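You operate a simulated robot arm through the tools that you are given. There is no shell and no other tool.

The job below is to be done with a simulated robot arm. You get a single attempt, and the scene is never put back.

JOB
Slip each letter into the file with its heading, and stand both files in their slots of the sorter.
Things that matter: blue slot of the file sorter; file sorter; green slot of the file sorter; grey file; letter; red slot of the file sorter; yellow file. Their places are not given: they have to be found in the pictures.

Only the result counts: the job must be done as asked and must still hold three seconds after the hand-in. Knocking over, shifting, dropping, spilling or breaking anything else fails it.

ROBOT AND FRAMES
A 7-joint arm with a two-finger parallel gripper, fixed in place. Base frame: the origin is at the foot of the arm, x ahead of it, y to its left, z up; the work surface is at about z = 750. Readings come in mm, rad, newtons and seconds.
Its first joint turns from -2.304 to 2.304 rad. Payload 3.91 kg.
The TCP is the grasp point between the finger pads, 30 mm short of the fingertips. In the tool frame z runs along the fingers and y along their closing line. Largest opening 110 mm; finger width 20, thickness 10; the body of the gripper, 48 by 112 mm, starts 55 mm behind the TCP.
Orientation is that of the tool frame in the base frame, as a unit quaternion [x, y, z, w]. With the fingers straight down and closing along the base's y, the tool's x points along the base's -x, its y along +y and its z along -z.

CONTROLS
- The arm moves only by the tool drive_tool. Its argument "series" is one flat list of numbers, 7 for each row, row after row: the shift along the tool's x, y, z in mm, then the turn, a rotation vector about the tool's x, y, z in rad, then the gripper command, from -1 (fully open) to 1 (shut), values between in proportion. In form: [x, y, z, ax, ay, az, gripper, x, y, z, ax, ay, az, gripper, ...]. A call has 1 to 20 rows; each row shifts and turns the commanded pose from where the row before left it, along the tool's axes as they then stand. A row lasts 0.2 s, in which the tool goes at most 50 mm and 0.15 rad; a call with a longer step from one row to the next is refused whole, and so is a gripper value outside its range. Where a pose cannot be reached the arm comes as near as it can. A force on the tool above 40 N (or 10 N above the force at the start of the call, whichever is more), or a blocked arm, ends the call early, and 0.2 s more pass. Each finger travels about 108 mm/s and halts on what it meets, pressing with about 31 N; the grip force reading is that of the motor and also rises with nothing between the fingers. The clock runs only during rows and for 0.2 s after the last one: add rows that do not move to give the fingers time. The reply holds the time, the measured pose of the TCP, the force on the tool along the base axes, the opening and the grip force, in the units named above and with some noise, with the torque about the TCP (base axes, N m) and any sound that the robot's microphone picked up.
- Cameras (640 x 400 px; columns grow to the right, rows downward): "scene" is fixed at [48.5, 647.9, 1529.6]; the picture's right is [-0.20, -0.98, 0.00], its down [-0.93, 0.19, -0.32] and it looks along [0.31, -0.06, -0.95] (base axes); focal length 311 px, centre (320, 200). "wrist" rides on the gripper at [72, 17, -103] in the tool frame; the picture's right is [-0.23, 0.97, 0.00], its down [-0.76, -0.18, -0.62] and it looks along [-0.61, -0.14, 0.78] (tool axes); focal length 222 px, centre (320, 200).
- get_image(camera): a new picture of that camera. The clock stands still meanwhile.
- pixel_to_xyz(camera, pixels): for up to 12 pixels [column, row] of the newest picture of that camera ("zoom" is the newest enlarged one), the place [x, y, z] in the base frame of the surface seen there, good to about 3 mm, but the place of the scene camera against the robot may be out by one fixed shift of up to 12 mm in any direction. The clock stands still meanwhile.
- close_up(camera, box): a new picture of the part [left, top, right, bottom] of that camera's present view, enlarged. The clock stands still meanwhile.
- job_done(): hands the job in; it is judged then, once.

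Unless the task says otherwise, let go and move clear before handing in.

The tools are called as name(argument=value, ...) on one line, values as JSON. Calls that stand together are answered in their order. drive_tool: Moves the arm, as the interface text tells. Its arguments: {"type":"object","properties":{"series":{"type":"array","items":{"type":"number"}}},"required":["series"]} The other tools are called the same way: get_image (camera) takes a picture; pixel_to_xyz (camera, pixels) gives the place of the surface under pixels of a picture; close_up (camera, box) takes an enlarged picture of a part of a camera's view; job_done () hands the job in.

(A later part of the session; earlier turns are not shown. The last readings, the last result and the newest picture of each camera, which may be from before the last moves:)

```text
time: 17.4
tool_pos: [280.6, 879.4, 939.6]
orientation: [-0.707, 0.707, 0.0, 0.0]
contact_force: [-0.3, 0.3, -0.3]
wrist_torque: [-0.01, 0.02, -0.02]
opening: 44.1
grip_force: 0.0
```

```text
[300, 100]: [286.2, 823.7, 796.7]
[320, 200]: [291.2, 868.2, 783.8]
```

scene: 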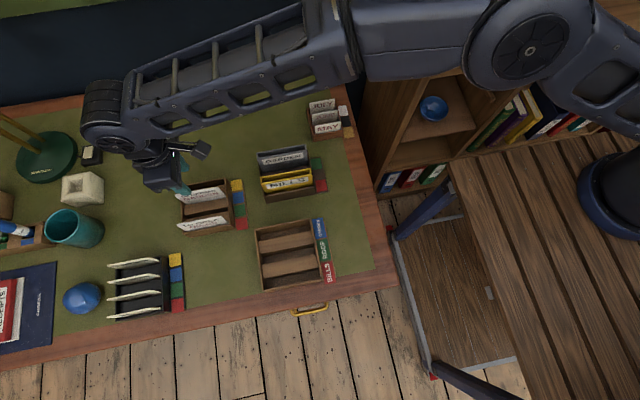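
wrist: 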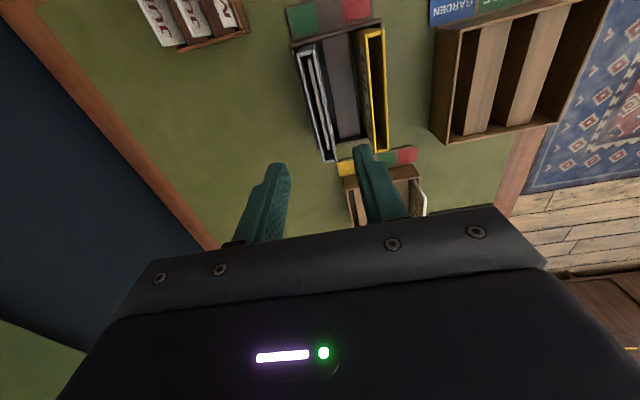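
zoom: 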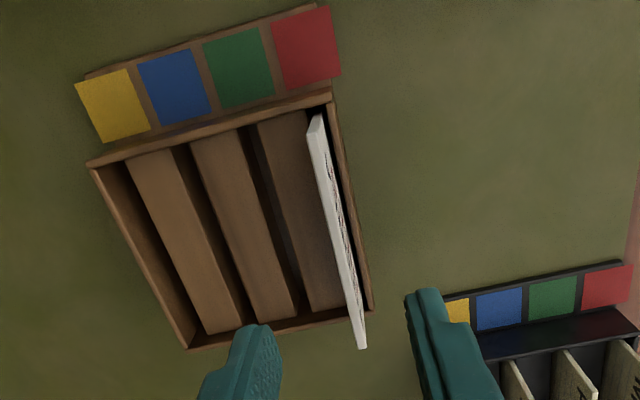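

pixel_to_xyz(camera="zoom", pixels=[[312, 138], [320, 170], [328, 200], [340, 250], [350, 295], [361, 345], [316, 138], [324, 170], [333, 200], [344, 250], [355, 295], [352, 270]])

close_up(camera="scene", box=[100, 150, 280, 300])

```text
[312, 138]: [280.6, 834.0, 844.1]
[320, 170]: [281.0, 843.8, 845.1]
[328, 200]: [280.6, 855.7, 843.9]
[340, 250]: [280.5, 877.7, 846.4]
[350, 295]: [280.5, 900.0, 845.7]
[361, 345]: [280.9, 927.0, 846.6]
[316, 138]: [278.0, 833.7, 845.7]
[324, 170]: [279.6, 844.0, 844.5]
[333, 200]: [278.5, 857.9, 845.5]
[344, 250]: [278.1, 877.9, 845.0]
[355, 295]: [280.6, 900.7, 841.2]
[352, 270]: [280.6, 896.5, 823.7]
```

```text
2.67 times, centred on (190, 225) of scene
```

zoom: 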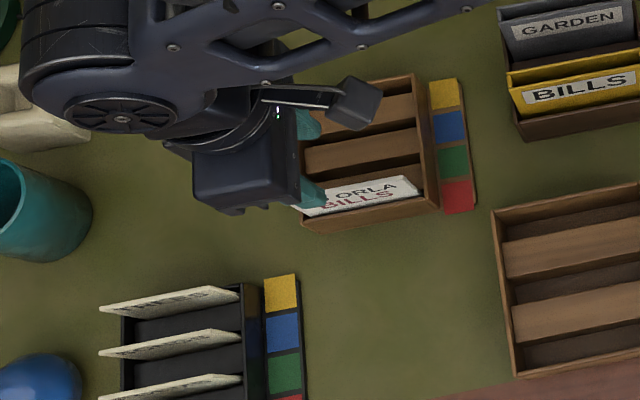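

The BILLS letter's edge is at x≈280, y 830–929, z≈846, so the tool is lined up. I'll lower to z≈851, grip it and lift.

drive_tool(series=[0, 0.6, 22.5, 0, 0, 0, 0.2, 0, 0, 22.5, 0, 0, 0, 0.2, 0, 0, 22.5, 0, 0, 0, 0.2, 0, 0, 21.5, 0, 0, 0, 0.2, 0, 0, 0, 0, 0, 0, 0.2, 0, 0, 0, 0, 0, 0, 0.6, 0, 0, 0, 0, 0, 0, 0.8, 0, 0, 0, 0, 0, 0, 1, 0, 0, 0, 0, 0, 0, 1, 0, 0, 0, 0, 0, 0, 1])

close_up(camera="wrist", box=[200, 0, 420, 230])

```text
time: 19.6
tool_pos: [279.2, 880.2, 850.9]
orientation: [0.707, -0.707, 0.0, 0.0]
contact_force: [0.2, 0.2, 0.2]
wrist_torque: [-0.01, 0.0, 0.0]
opening: 3.6
grip_force: 31.2
```

```text
1.74 times, centred on (310, 115) of wrist
```

zoom: 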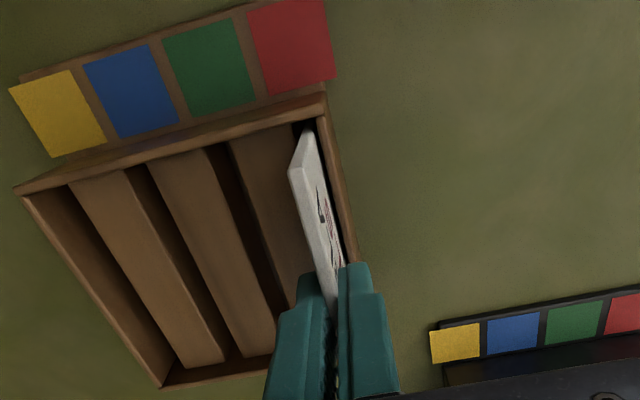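

The BILLS letter is gripped at an opening of 3.6 mm. I'll lift it and carry it above the yellow file at (343, 666).

drive_tool(series=[0, 0, -10, 0, 0, 0, 1, 0, 0, -20, 0, 0, 0, 1, 0, 0, -30, 0, 0, 0, 1, 0, 0, -30, 0, 0, 0, 1, 0, 0, -30, 0, 0, 0, 1, 0, 0, -30, 0, 0, 0, 1, 0, 0, 0, 0, 0, 0, 1, 35.58, -10.47, 0, 0, 0, 0, 1, 35.58, -10.47, 0, 0, 0, 0, 1, 35.58, -10.47, 0, 0, 0, 0, 1, 35.58, -10.47, 0, 0, 0, 0, 1, 35.58, -10.47, 0, 0, 0, 0, 1, 35.58, -10.47, 0, 0, 0, 0, 1, 0, 0, 0, 0, 0, 0, 1, 0, 0, 0, 0, 0, 0, 1])

get_image(camera="wrist")

close_up(camera="wrist", box=[240, 0, 420, 200])

close_up(camera="scene", box=[220, 110, 360, 210])

```text
time: 22.8
tool_pos: [341.5, 668.2, 1000.3]
orientation: [-0.707, 0.707, 0.0, -0.001]
contact_force: [-0.6, -0.9, -0.5]
wrist_torque: [-0.03, 0.0, 0.03]
opening: 3.6
grip_force: 31.4
```

```text
taken
```

wrist: 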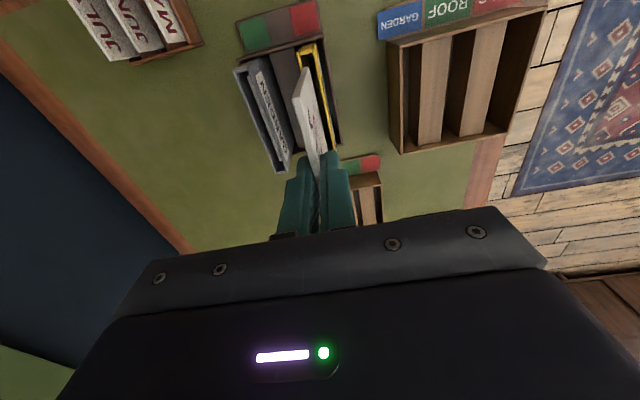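

```text
2.00 times, centred on (330, 100) of wrist
```

zoom: 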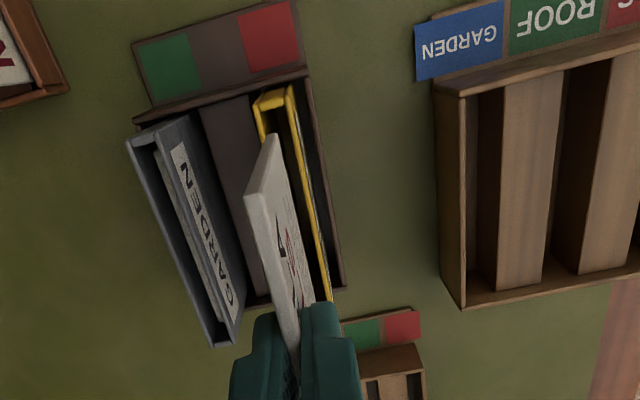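

```text
4.00 times, centred on (290, 160) of scene
```

zoom: 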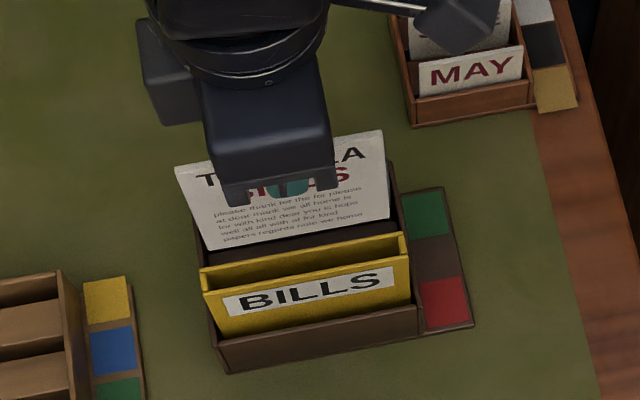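

pixel_to_xyz(camera="zoom", pixels=[[206, 246], [386, 214], [200, 215], [380, 180], [260, 230], [300, 220], [340, 215], [230, 230], [207, 238], [386, 200], [190, 180], [360, 200]])

pixel_to_xyz(camera="zoom", pixels=[[202, 270], [405, 235], [250, 260], [300, 252], [350, 243], [205, 290], [250, 283], [300, 275], [350, 266], [405, 256], [203, 280], [407, 246]])

```text
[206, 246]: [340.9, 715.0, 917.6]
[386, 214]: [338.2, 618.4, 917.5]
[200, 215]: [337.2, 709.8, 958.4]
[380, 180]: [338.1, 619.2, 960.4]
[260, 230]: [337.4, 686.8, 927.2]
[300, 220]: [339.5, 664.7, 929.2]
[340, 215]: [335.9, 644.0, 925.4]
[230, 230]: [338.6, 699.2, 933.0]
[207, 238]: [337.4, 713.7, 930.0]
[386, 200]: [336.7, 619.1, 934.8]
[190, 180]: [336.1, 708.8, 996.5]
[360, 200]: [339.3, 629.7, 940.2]
```

```text
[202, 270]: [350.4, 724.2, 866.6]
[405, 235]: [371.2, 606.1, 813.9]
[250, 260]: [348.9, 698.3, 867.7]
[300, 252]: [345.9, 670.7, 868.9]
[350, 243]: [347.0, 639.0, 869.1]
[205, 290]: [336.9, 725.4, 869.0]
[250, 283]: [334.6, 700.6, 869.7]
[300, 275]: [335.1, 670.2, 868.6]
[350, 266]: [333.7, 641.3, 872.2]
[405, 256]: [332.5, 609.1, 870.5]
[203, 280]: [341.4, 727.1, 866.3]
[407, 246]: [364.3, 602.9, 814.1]
```

In the scene picture the letter face is at x≈338 and the yellow walls at 334.5 and 348.2, so I need about +1.7 in x. In y it's centred (letter 618–715, file 608–727). I'll correct that and come down to the rim.

drive_tool(series=[0, -1.7, 0, 0, 0, 0, 1, 0, 0, 20, 0, 0, 0, 1, 0, 0, 16, 0, 0, 0, 1, 0, 0, 0, 0, 0, 0, 1, 0, 0, 0, 0, 0, 0, 1])

close_up(camera="wrist", box=[240, 0, 400, 170])

close_up(camera="scene", box=[240, 120, 340, 200])

pixel_to_xyz(camera="zoom", pixels=[[300, 215], [200, 220], [350, 200], [380, 200], [250, 225], [220, 230], [300, 255], [250, 265], [350, 245], [300, 280], [250, 292], [350, 270]])

```text
time: 24.0
tool_pos: [344.7, 666.5, 964.9]
orientation: [0.707, -0.707, 0.0, 0.0]
contact_force: [-0.2, -0.2, -0.5]
wrist_torque: [0.0, 0.0, 0.03]
opening: 3.4
grip_force: 30.8
```

```text
2.35 times, centred on (320, 85) of wrist
```

zoom: 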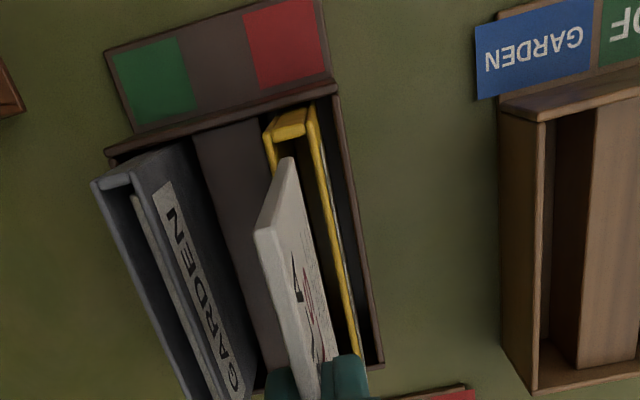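

```text
5.00 times, centred on (290, 160) of scene
```

zoom: 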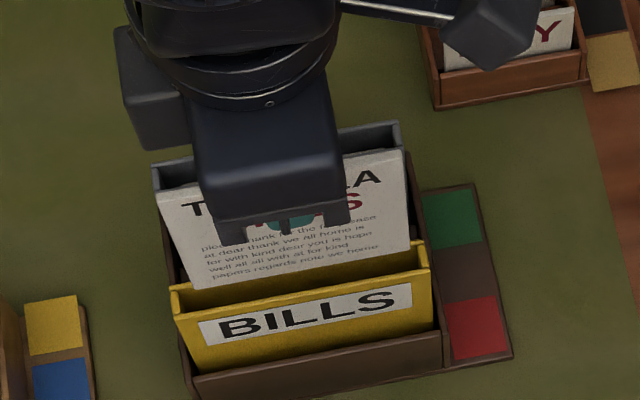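

```text
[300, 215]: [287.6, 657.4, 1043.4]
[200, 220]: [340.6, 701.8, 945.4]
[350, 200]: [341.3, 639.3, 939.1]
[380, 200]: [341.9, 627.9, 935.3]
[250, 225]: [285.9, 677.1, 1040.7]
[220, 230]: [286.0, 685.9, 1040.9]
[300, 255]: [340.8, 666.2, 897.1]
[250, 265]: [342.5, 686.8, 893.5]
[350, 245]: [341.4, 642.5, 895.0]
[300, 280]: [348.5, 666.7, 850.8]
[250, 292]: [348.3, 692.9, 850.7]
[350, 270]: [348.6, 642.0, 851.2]
```

The letter face is now at x≈341.3, inside the pocket between 336 and 348.5, and the ends are evenly spaced. I'll lower it in, release and lift clear.

drive_tool(series=[0, 0.8, 10, 0, 0, 0, 1, 0, 0, 12, 0, 0, 0, 1, 0, 0, 12, 0, 0, 0, 1, 0, 0, 12, 0, 0, 0, 1, 0, 0, 12, 0, 0, 0, 1, 0, 0, 13, 0, 0, 0, 1, 0, 0, 0, 0, 0, 0, 1])

close_up(camera="wrist", box=[230, 0, 410, 220])

close_up(camera="scene", box=[240, 120, 340, 200])

```text
time: 25.6
tool_pos: [343.9, 667.6, 893.5]
orientation: [-0.707, 0.707, 0.0, 0.0]
contact_force: [-0.3, -0.2, -0.1]
wrist_torque: [0.01, -0.01, -0.04]
opening: 3.7
grip_force: 30.5
```

```text
1.82 times, centred on (320, 110) of wrist
```

zoom: 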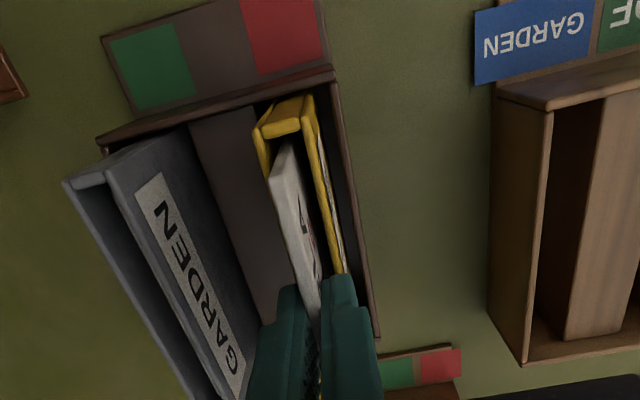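

```text
5.00 times, centred on (290, 160) of scene
```

zoom: 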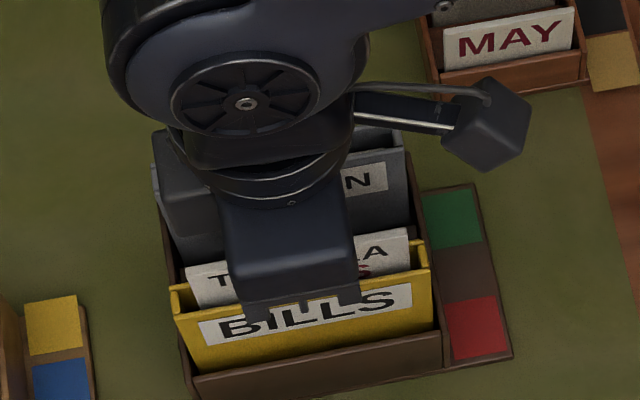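

The letter is in the yellow pocket with no contact force. I'll release it and lift clear.

drive_tool(series=[0, 0, 1, 0, 0, 0, 1, 0, 0, 0, 0, 0, 0, 0.6, 0, 0, 0, 0, 0, 0, 0.5, 0, 0, 0, 0, 0, 0, 0.5, 0, 0, -10, 0, 0, 0, 0.5, 0, 0, -30, 0, 0, 0, 0.5, 0, 0, -40, 0, 0, 0, 0.4, 0, 0, -40, 0, 0, 0, 0.2, 0, 0, 0, 0, 0, 0, 0.2])

get_image(camera="wrist")

close_up(camera="wrist", box=[220, 0, 400, 180])

close_up(camera="scene", box=[240, 120, 340, 200])

```text
time: 27.6
tool_pos: [341.3, 667.4, 1013.7]
orientation: [0.708, -0.706, -0.001, 0.0]
contact_force: [-0.5, 0.4, -1.1]
wrist_torque: [0.02, 0.01, 0.0]
opening: 43.9
grip_force: 0.1
```

```text
taken
```

wrist: 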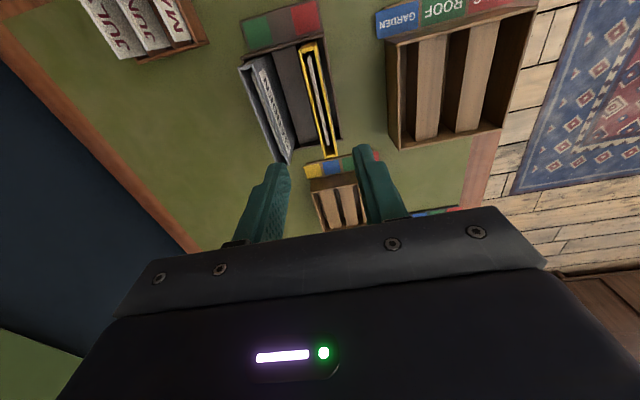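

```text
2.22 times, centred on (310, 90) of wrist
```

zoom: 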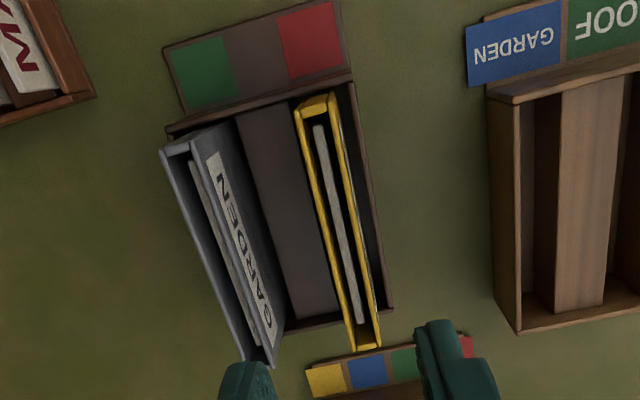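

```text
5.00 times, centred on (290, 160) of scene
```

zoom: 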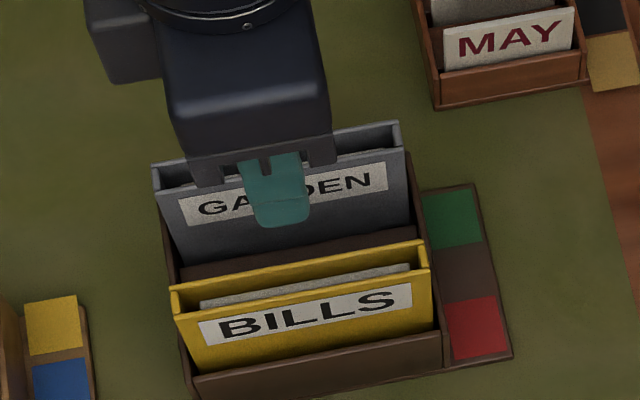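

Both letters sit fully inside their files. Before moving the files I'll hover over the sorter and measure its slots accurately.

drive_tool(series=[-9.2, 33.78, 12.6, 0, 0, 0, 0.2, -9.2, 33.78, 12.6, 0, 0, 0, 0.2, -9.2, 33.78, 12.6, 0, 0, 0, 0.2, -9.2, 33.78, 12.6, 0, 0, 0, 0.2, -9.2, 33.78, 12.6, 0, 0, 0, 0.2, 0, 0, 0, 0, 0, 0, 0.2, 0, 0, 0, 0, 0, 0, 0.2])

get_image(camera="wrist")

close_up(camera="wrist", box=[200, 0, 460, 165])

```text
time: 29.2
tool_pos: [173.0, 712.6, 950.7]
orientation: [-0.707, 0.707, 0.0, 0.0]
contact_force: [0.2, -0.2, 0.5]
wrist_torque: [0.02, -0.01, -0.01]
opening: 44.2
grip_force: 0.0
```

```text
taken
```

wrist: 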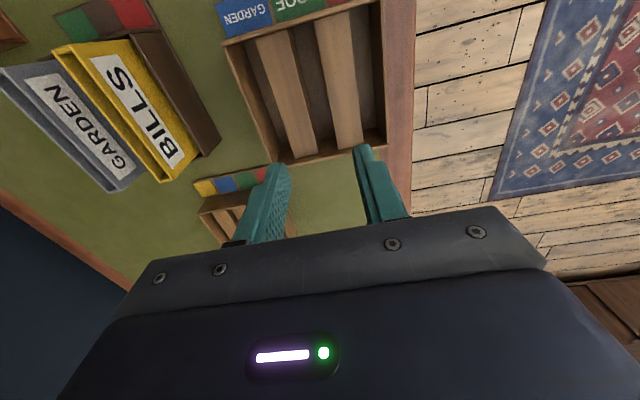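

```text
2.42 times, centred on (330, 82) of wrist
```

zoom: 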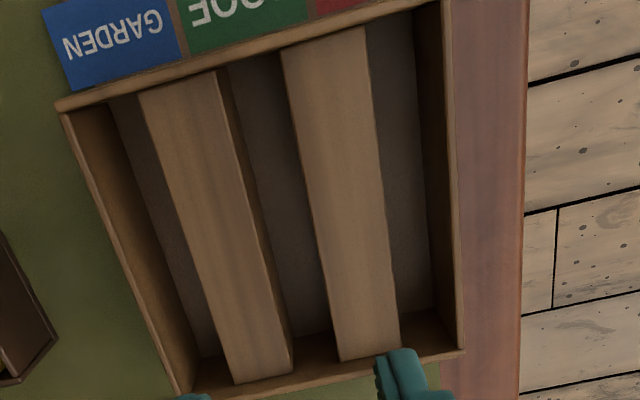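

pixel_to_xyz(camera="zoom", pixels=[[192, 240], [176, 200], [158, 145], [220, 325], [256, 230], [240, 170], [228, 120], [284, 340], [316, 225], [304, 165], [332, 310], [385, 225]])

pixel_to_xyz(camera="zoom", pixels=[[375, 130], [395, 310], [455, 225], [451, 130], [447, 60], [458, 310], [130, 248], [105, 193], [165, 340], [85, 145], [280, 36], [280, 390]])

pixel_to_xyz(camera="zoom", pixels=[[150, 195], [165, 230], [190, 300], [260, 140], [280, 200], [300, 280], [395, 100], [405, 200], [415, 280], [120, 210], [430, 200], [310, 320]])

```text
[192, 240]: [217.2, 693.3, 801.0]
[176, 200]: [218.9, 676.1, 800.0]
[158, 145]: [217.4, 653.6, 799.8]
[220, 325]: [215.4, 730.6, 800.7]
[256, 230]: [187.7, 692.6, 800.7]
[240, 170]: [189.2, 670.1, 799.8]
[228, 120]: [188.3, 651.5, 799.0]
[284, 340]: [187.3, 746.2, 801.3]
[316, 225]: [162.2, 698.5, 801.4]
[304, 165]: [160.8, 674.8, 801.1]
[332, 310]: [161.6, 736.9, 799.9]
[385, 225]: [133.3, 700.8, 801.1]
```

```text
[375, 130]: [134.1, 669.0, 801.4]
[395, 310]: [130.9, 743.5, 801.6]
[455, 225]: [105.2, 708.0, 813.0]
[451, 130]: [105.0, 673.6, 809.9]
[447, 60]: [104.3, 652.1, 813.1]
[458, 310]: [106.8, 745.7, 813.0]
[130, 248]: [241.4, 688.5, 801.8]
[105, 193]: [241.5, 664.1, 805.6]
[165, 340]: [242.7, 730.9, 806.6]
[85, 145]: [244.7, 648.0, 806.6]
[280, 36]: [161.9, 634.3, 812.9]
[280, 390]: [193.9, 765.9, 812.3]
```

```text
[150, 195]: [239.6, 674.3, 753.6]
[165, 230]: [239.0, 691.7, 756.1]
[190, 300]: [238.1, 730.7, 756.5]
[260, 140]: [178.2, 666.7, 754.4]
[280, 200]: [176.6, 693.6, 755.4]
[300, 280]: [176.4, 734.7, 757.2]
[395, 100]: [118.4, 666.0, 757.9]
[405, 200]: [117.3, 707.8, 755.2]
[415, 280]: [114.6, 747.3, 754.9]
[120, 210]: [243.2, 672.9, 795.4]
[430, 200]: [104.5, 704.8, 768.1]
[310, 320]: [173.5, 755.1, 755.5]
```

Blue comes out at about x 217–242 and red at about 105–132, so slots roughly 25 mm wide. I'll check the end walls in y more closely.

close_up(camera="wrist", box=[215, 0, 395, 60])

pixel_to_xyz(camera="zoom", pixels=[[100, 135], [105, 146], [300, 85], [303, 95], [500, 25], [502, 35], [200, 112], [203, 122], [400, 55], [403, 65]])

close_up(camera="wrist", box=[260, 120, 400, 175])

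close_up(camera="scene", box=[240, 205, 350, 300])

```text
3.56 times, centred on (305, 30) of wrist
```

zoom: 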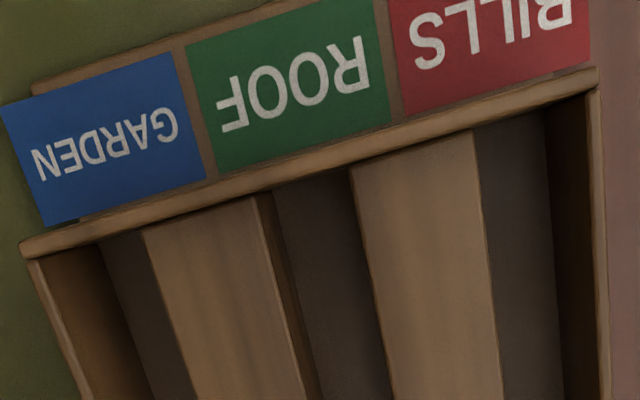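

```text
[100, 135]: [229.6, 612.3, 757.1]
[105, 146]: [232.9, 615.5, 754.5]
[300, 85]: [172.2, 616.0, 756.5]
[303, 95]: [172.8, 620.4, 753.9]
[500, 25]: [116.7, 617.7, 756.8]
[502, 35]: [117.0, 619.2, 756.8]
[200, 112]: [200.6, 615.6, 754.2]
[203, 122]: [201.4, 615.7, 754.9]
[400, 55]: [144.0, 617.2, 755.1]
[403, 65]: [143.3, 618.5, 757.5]
```

```text
4.57 times, centred on (330, 148) of wrist
```

zoom: 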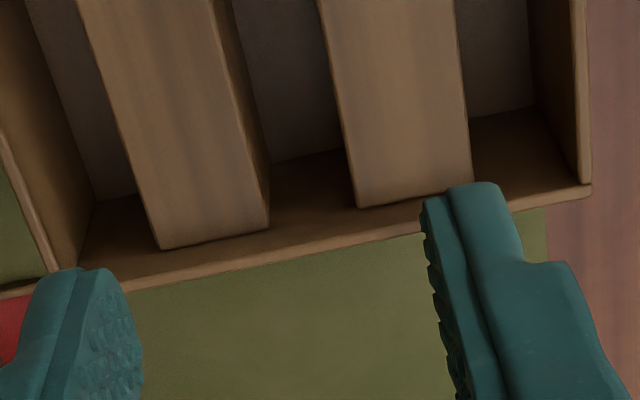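

```text
4.21 times, centred on (295, 252) of scene
```

zoom: 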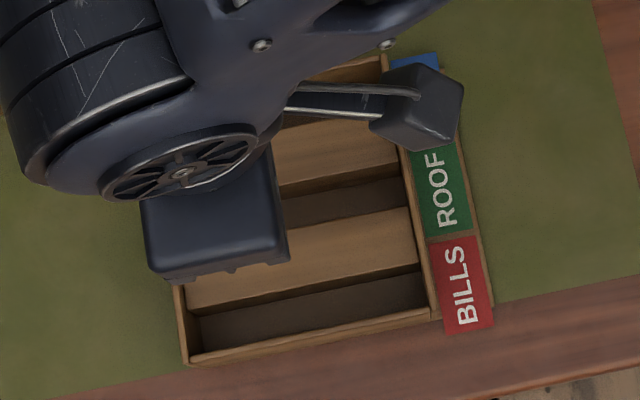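

close_up(camera="wrist", box=[215, 0, 395, 60])

pixel_to_xyz(camera="zoom", pixels=[[300, 160], [300, 167], [300, 173], [300, 178], [200, 190], [200, 197], [200, 203], [450, 115], [450, 122], [450, 128], [450, 133], [100, 232]])

close_up(camera="wrist", box=[260, 120, 400, 175])

pixel_to_xyz(camera="zoom", pixels=[[300, 233], [300, 239], [300, 245], [300, 251], [200, 255], [200, 262], [200, 268], [540, 188], [540, 193], [540, 199], [380, 222], [300, 215]])

pixel_to_xyz(camera="zoom", pixels=[[110, 100], [135, 170], [155, 235], [230, 100], [258, 180], [335, 100], [348, 150], [465, 100], [470, 160], [582, 100], [60, 200], [30, 130]])

```text
3.56 times, centred on (305, 30) of wrist
```

zoom: 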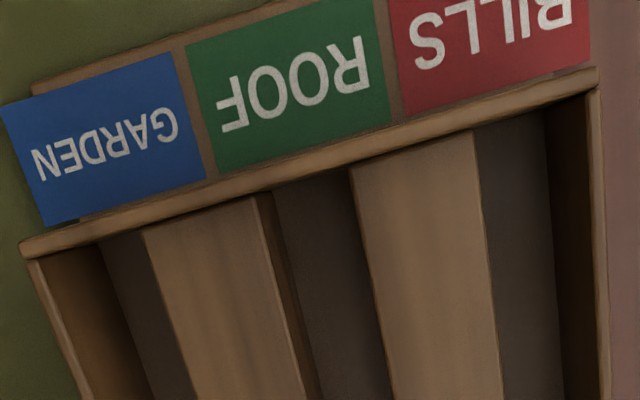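

```text
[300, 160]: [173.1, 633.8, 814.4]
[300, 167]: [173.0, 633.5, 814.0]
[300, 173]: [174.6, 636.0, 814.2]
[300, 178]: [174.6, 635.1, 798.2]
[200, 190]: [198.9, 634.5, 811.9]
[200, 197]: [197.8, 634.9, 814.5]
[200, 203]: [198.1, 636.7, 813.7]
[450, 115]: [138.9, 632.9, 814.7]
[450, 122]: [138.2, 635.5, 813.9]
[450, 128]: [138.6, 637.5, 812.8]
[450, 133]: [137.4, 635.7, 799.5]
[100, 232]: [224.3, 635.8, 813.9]
```

```text
4.57 times, centred on (330, 148) of wrist
```

zoom: 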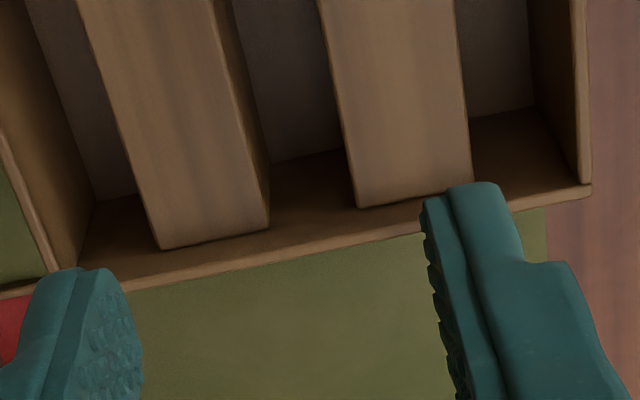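

```text
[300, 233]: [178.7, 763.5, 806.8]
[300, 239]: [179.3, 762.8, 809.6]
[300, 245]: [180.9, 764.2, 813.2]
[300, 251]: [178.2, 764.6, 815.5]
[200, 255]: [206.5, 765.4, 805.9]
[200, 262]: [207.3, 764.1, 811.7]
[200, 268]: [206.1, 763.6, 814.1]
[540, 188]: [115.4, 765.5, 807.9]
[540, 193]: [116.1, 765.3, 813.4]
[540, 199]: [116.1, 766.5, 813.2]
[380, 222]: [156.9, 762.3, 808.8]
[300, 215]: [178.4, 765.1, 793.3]
```

```text
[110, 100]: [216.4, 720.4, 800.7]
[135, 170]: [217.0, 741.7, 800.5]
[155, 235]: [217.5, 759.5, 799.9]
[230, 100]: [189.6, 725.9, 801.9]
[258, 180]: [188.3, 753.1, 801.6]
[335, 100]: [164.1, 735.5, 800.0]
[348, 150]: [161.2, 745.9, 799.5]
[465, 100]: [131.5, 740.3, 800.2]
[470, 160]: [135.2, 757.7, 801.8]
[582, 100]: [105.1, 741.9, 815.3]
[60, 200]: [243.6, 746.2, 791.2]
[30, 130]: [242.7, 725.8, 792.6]
```

The sorter interior is about y 636–764 (centre 700). The slot centres are blue x≈230.3 and red x≈119. I'll go above the yellow file (343, 668) to pick it up.

drive_tool(series=[11, -42.05, 0, 0, 0, 0, 0.2, 11, -42.05, 0, 0, 0, 0, 0.2, 11, -42.05, 0, 0, 0, 0, 0.2, 11, -42.05, 0, 0, 0, 0, 0.2, 0, 0, 0, 0, 0, 0, 0.2, 0, 0, 20, 0, 0, 0, 0.2, 0, 0, 20, 0, 0, 0, 0.2, 0, 0, 0, 0, 0, 0, 0.2])

get_image(camera="wrist")

close_up(camera="wrist", box=[220, 0, 400, 220])

close_up(camera="scene", box=[230, 110, 350, 210])

```text
time: 31.0
tool_pos: [343.1, 668.1, 911.6]
orientation: [0.707, -0.707, 0.0, 0.0]
contact_force: [-1.6, -0.3, -0.2]
wrist_torque: [0.01, 0.0, 0.02]
opening: 44.0
grip_force: 0.1
```

```text
taken
```

wrist: 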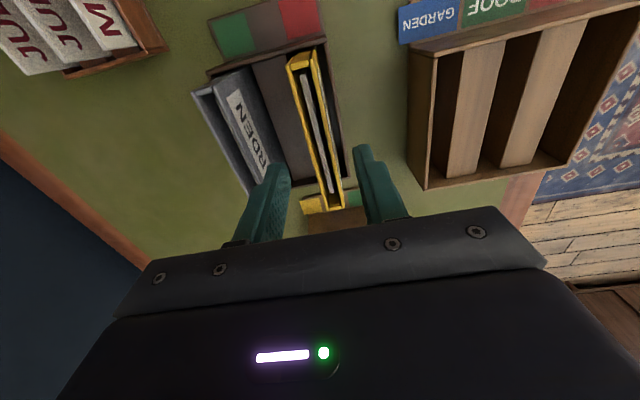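

```text
1.82 times, centred on (310, 110) of wrist
```

zoom: 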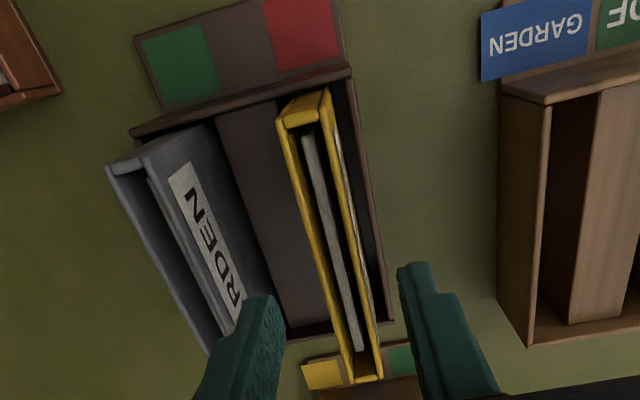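

```text
4.00 times, centred on (290, 160) of scene
```

zoom: 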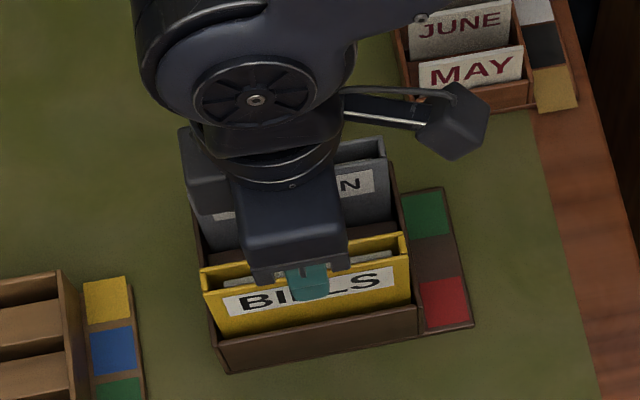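

The yellow file sits between the open fingers. I'll measure its ends and walls in this nearer view before lowering.

close_up(camera="wrist", box=[270, 40, 370, 220])

```text
2.22 times, centred on (320, 130) of wrist
```

zoom: 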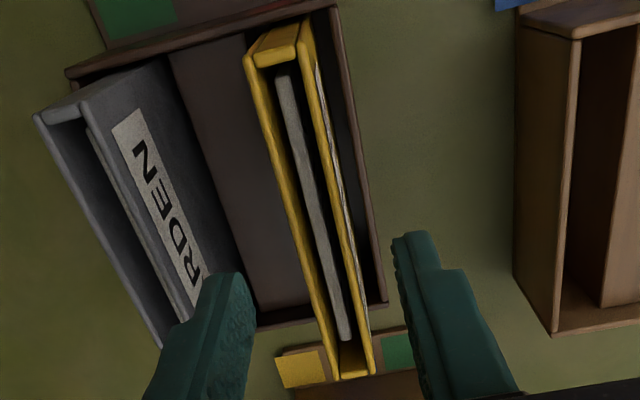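

pixel_to_xyz(camera="zoom", pixels=[[251, 60], [275, 53], [296, 48], [335, 376], [355, 374], [370, 371], [292, 200], [333, 200], [275, 130], [316, 130], [310, 270], [348, 270]])

pixel_to_xyz(camera="zoom", pixels=[[253, 54], [275, 46], [338, 378], [355, 378], [288, 200], [337, 200], [308, 270], [351, 270], [307, 200], [315, 200], [300, 150], [340, 300]])

```text
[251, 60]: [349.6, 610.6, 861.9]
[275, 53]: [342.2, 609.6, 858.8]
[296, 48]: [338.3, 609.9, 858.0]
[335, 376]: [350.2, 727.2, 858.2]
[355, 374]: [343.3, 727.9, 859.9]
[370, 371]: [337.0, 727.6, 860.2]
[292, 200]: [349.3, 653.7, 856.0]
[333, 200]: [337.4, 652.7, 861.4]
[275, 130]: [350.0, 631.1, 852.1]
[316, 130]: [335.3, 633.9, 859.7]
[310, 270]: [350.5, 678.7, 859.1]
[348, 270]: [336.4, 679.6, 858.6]
```

```text
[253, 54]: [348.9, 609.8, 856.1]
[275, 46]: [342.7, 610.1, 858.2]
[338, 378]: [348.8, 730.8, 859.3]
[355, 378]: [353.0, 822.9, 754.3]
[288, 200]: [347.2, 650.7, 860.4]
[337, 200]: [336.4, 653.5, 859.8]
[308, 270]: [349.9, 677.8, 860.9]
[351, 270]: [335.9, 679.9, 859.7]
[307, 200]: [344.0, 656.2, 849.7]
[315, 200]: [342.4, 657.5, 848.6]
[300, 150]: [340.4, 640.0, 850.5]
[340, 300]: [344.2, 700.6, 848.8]
```

The yellow file spans y≈608.5–729 and its walls are at x≈336.5 and 349.7, so it's centred under the tool. I'll lower to z≈853 and grip it.

drive_tool(series=[-0.5, 0, 19, 0, 0, 0, 0.2, 0, 0, 19, 0, 0, 0, 0.2, 0, 0, 19, 0, 0, 0, 0.2, 0, 0, 0, 0, 0, 0, 0.2, 0, 0, 0, 0, 0, 0, 0.4, 0, 0, 0, 0, 0, 0, 0.6, 0, 0, 0, 0, 0, 0, 0.8, 0, 0, 0, 0, 0, 0, 1, 0, 0, 0, 0, 0, 0, 1, 0, 0, 0, 0, 0, 0, 1])

close_up(camera="wrist", box=[220, 0, 400, 220])

close_up(camera="scene", box=[230, 110, 350, 210])

```text
time: 33.2
tool_pos: [342.7, 669.0, 851.9]
orientation: [-0.706, 0.708, 0.0, 0.0]
contact_force: [-0.2, 0.4, -0.1]
wrist_torque: [0.04, -0.01, 0.0]
opening: 17.3
grip_force: 31.4
```

```text
1.82 times, centred on (310, 110) of wrist
```

zoom: 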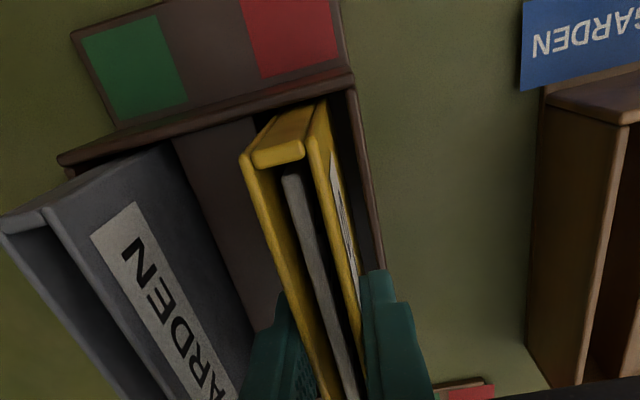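

```text
4.00 times, centred on (290, 160) of scene
```

zoom: 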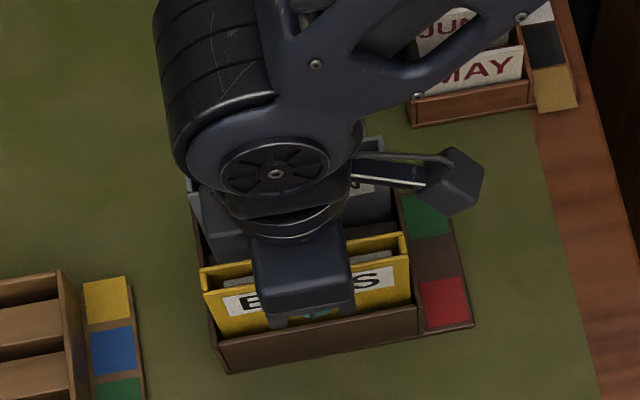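

It's gripped at 17.3 mm, with 31 N on the file. I'll lift it 130 mm straight up.

drive_tool(series=[0, 0, -5, 0, 0, 0, 1, 0, 0, -15, 0, 0, 0, 1, 0, 0, -25, 0, 0, 0, 1, 0, 0, -25, 0, 0, 0, 1, 0, 0, -30, 0, 0, 0, 1, 0, 0, -30, 0, 0, 0, 1, 0, 0, 0, 0, 0, 0, 1])

get_image(camera="wrist")

close_up(camera="scene", box=[230, 100, 350, 210])

```text
time: 34.8
tool_pos: [344.3, 668.8, 984.1]
orientation: [0.707, -0.707, 0.0, 0.0]
contact_force: [0.5, 0.7, -1.5]
wrist_torque: [0.03, 0.03, 0.01]
opening: 17.5
grip_force: 31.3
```

```text
taken
```

wrist: 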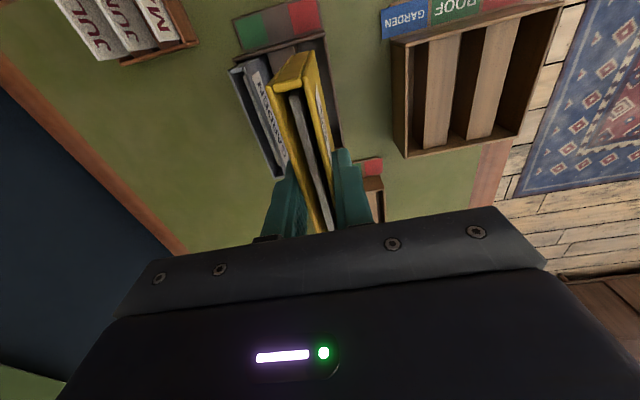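

```text
3.64 times, centred on (290, 155) of scene
```

zoom: 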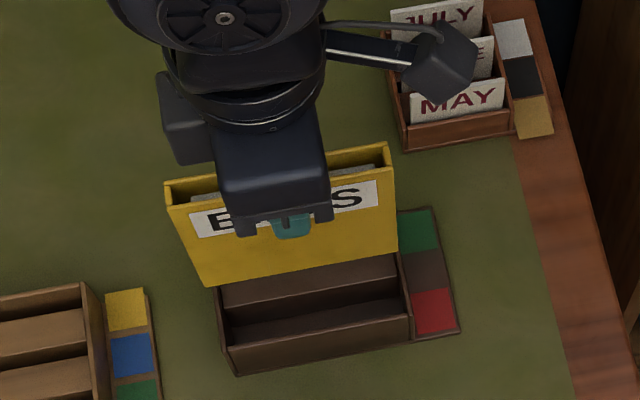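

The file hangs upright with its letter inside. I'll carry it above the red slot at (119, 700).

drive_tool(series=[-5.25, 37.37, 0, 0, 0, 0, 1, -5.25, 37.37, 0, 0, 0, 0, 1, -5.25, 37.37, 0, 0, 0, 0, 1, -5.25, 37.37, 0, 0, 0, 0, 1, -5.25, 37.37, 0, 0, 0, 0, 1, -5.25, 37.37, 0, 0, 0, 0, 1, 0, 0, 0, 0, 0, 0, 1, 0, 0, 0, 0, 0, 0, 1])

get_image(camera="wrist")

get_image(camera="scene")

close_up(camera="scene", box=[240, 190, 350, 300])

```text
time: 36.6
tool_pos: [117.0, 701.6, 982.8]
orientation: [0.708, -0.706, 0.0, -0.001]
contact_force: [0.0, -0.1, -0.5]
wrist_torque: [0.0, 0.0, 0.04]
opening: 17.4
grip_force: 30.7
```

```text
taken
```

wrist: 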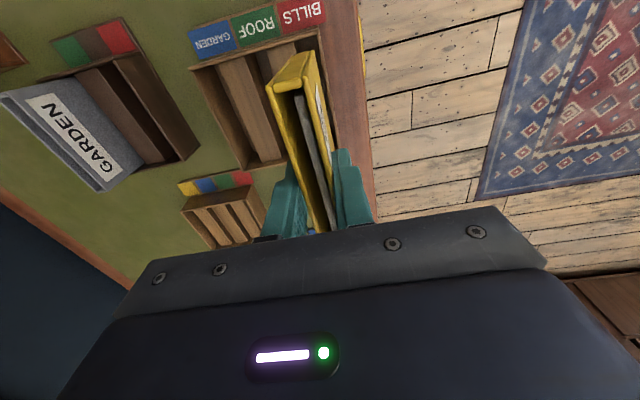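

```text
taken
```

scene: 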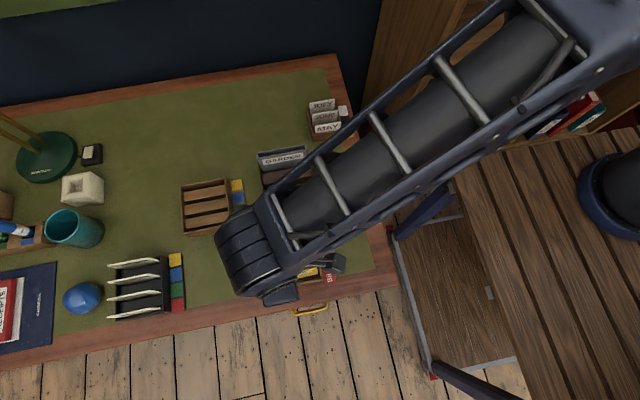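

```text
3.64 times, centred on (295, 245) of scene
```

zoom: 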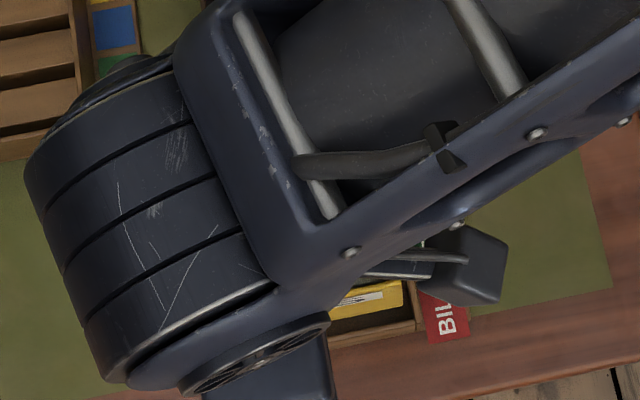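

The arm now blocks the scene camera, so I'll use the wrist view. I'll measure the held file and the sorter around it.

close_up(camera="wrist", box=[185, 0, 375, 180])

```text
2.22 times, centred on (280, 90) of wrist
```

zoom: 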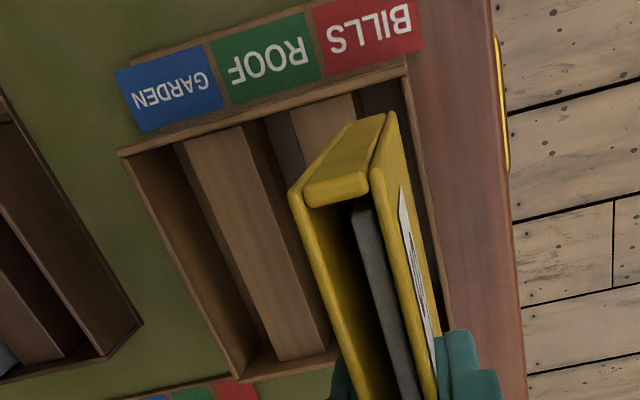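

pixel_to_xyz(camera="zoom", pixels=[[297, 200], [335, 190], [372, 178], [352, 128], [385, 116], [368, 124], [310, 260], [390, 260], [420, 220], [428, 260], [340, 165], [335, 350]])

pixel_to_xyz(camera="zoom", pixels=[[270, 250], [310, 130], [355, 110], [410, 120], [436, 240], [443, 300], [425, 200], [190, 220], [265, 130], [390, 95], [330, 80], [345, 83]])

```text
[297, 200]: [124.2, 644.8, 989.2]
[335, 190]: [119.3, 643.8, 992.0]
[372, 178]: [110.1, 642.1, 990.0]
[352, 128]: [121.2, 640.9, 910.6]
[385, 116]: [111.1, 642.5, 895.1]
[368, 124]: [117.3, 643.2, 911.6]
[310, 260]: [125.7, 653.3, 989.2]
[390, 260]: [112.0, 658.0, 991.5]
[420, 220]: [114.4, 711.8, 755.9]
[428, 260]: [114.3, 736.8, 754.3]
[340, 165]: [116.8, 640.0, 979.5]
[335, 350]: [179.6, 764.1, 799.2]
```

```text
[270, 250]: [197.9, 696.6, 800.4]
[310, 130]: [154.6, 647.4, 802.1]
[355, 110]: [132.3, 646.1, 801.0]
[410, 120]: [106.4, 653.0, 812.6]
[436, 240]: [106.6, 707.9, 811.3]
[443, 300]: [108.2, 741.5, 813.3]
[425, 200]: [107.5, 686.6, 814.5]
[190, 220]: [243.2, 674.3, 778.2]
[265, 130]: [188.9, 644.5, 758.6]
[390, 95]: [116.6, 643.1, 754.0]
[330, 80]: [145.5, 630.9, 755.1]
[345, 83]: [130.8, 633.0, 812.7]
```

The held file's centre measures about (118, 701.7), while the slot centre is about (119.5, 700.2). I'll nudge it +1.5 in x and −1.3 in y, and lower until its bottom is just above the sorter walls.

drive_tool(series=[1.3, -1.5, 0, 0, 0, 0, 1, 0, 0, 20, 0, 0, 0, 1, 0, 0, 20, 0, 0, 0, 1, 0, 0, 20, 0, 0, 0, 1, 0, 0, 0, 0, 0, 0, 1, 0, 0, 0, 0, 0, 0, 1])

close_up(camera="wrist", box=[185, 0, 375, 180])

pixel_to_xyz(camera="zoom", pixels=[[297, 200], [335, 190], [372, 178], [310, 260], [390, 260], [340, 165], [360, 120], [365, 140]])

```text
time: 38.0
tool_pos: [118.3, 701.8, 923.3]
orientation: [-0.707, 0.707, -0.001, 0.0]
contact_force: [0.8, -0.4, 0.4]
wrist_torque: [0.0, 0.01, 0.01]
opening: 17.4
grip_force: 31.1
```

```text
2.22 times, centred on (280, 90) of wrist
```

zoom: 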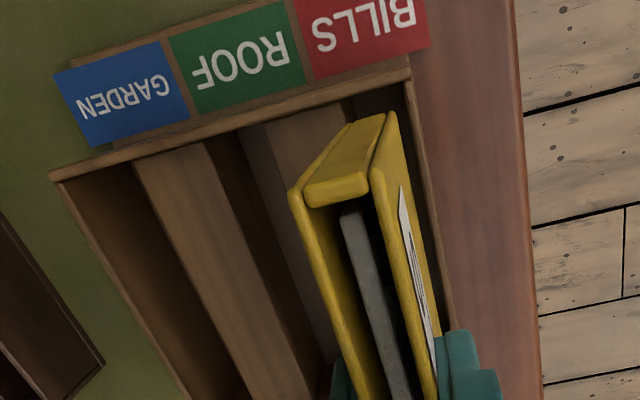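

```text
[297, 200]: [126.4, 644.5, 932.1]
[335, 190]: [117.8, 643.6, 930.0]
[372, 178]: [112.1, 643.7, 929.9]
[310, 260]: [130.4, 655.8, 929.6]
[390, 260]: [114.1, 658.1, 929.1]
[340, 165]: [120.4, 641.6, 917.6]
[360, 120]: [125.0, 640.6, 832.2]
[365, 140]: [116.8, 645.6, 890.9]
```

pixel_to_xyz(camera="zoom", pixels=[[303, 225], [313, 260], [324, 300], [335, 340], [376, 210], [386, 240], [396, 280], [408, 320], [420, 360], [318, 280], [402, 300], [345, 370]])

pixel_to_xyz(camera="zoom", pixels=[[330, 160], [345, 140], [355, 170], [350, 150], [340, 120], [250, 140], [290, 125], [410, 95], [422, 160], [432, 220], [440, 280], [330, 110]])

```text
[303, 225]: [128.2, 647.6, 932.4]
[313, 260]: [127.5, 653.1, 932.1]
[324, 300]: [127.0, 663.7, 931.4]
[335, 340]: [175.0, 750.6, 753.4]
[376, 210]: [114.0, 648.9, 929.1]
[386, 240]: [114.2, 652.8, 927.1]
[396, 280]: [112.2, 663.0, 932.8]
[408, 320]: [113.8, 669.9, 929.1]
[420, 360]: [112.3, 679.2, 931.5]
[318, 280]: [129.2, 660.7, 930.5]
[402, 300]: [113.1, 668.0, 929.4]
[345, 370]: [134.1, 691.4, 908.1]
```

```text
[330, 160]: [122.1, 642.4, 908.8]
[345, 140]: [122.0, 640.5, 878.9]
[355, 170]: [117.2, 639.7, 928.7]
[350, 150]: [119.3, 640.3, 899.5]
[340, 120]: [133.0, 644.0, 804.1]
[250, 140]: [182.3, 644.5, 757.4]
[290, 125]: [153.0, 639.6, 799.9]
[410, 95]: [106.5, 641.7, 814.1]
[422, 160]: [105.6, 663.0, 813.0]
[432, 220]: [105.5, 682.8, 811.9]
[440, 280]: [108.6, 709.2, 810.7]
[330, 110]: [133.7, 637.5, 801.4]
```

The file's walls at 113.3 and 127.8 sit inside the slot (about 106.5–132.7), and its near end at y≈640.3 centres it in the slot. I'll lower it in gently while watching the force.

drive_tool(series=[0, 0.5, 8, 0, 0, 0, 1, 0, 0, 8, 0, 0, 0, 1, 0, 0, 8, 0, 0, 0, 1, 0, 0, 8, 0, 0, 0, 1, 0, 0, 8, 0, 0, 0, 1, 0, 0, 0, 0, 0, 0, 1])

close_up(camera="wrist", box=[185, 0, 375, 180])

```text
time: 39.4
tool_pos: [118.5, 699.4, 882.5]
orientation: [-0.707, 0.707, 0.0, 0.0]
contact_force: [-1.0, 0.2, -1.1]
wrist_torque: [0.0, 0.0, -0.03]
opening: 17.5
grip_force: 31.2
```

```text
2.22 times, centred on (280, 90) of wrist
```

zoom: 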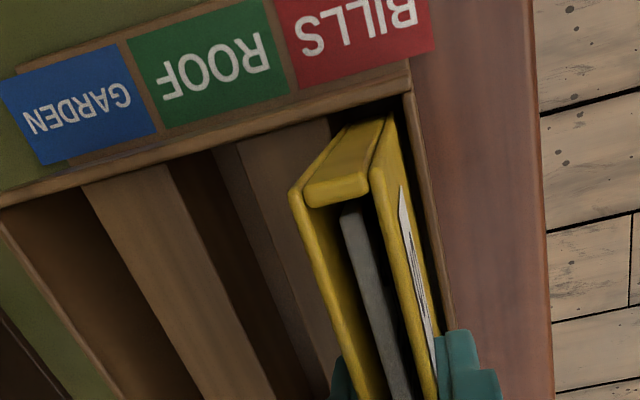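

There's no contact, and the file's bottom is now below the block tops. I'll lower the remaining 28–30 mm.

drive_tool(series=[0, 0, 7, 0, 0, 0, 1, 0, 0, 7, 0, 0, 0, 1, 0, 0, 7, 0, 0, 0, 1, 0, 0, 6, 0, 0, 0, 1, 0, 0, 2, 0, 0, 0, 1, 0, 0, 0, 0, 0, 0, 1])

get_image(camera="wrist")

close_up(camera="wrist", box=[185, 0, 375, 220])

```text
time: 40.8
tool_pos: [119.0, 699.2, 853.1]
orientation: [-0.707, 0.707, 0.0, 0.0]
contact_force: [0.4, 0.5, -1.2]
wrist_torque: [-0.01, 0.01, 0.0]
opening: 17.2
grip_force: 30.8
```

```text
taken
```

wrist: 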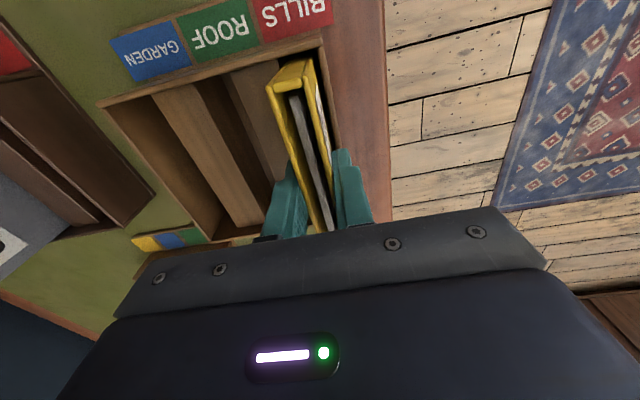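

```text
1.82 times, centred on (280, 110) of wrist
```

zoom: 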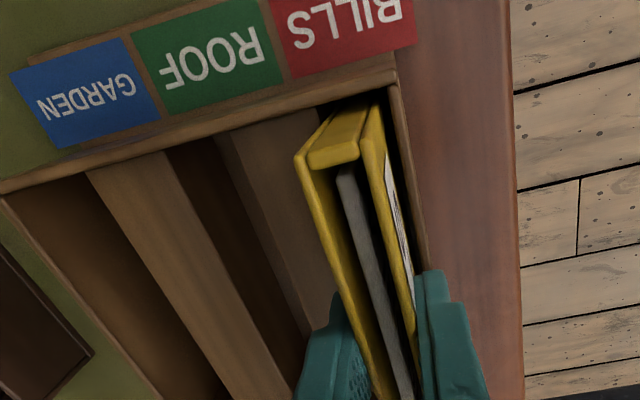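

The file is down at the pick-up height. I'll ease down 1.5 mm to seat it, then check the force.

drive_tool(series=[0, 0, 1, 0, 0, 0, 1, 0, 0, 0.5, 0, 0, 0, 1, 0, 0, 0, 0, 0, 0, 1])

```text
time: 41.6
tool_pos: [119.7, 699.6, 852.2]
orientation: [0.707, -0.707, 0.001, 0.001]
contact_force: [-0.2, 0.0, -2.4]
wrist_torque: [-0.01, 0.01, 0.01]
opening: 17.2
grip_force: 31.0
```

drive_tool(series=[0, 0, 1, 0, 0, 0, 1, 0, 0, 1, 0, 0, 0, 1, 0, 0, 0, 0, 0, 0, 1])

```text
time: 42.4
tool_pos: [119.0, 700.4, 852.0]
orientation: [-0.707, 0.707, 0.001, 0.0]
contact_force: [1.8, -3.9, 26.5]
wrist_torque: [-0.52, -0.18, 0.01]
opening: 17.3
grip_force: 30.7
```

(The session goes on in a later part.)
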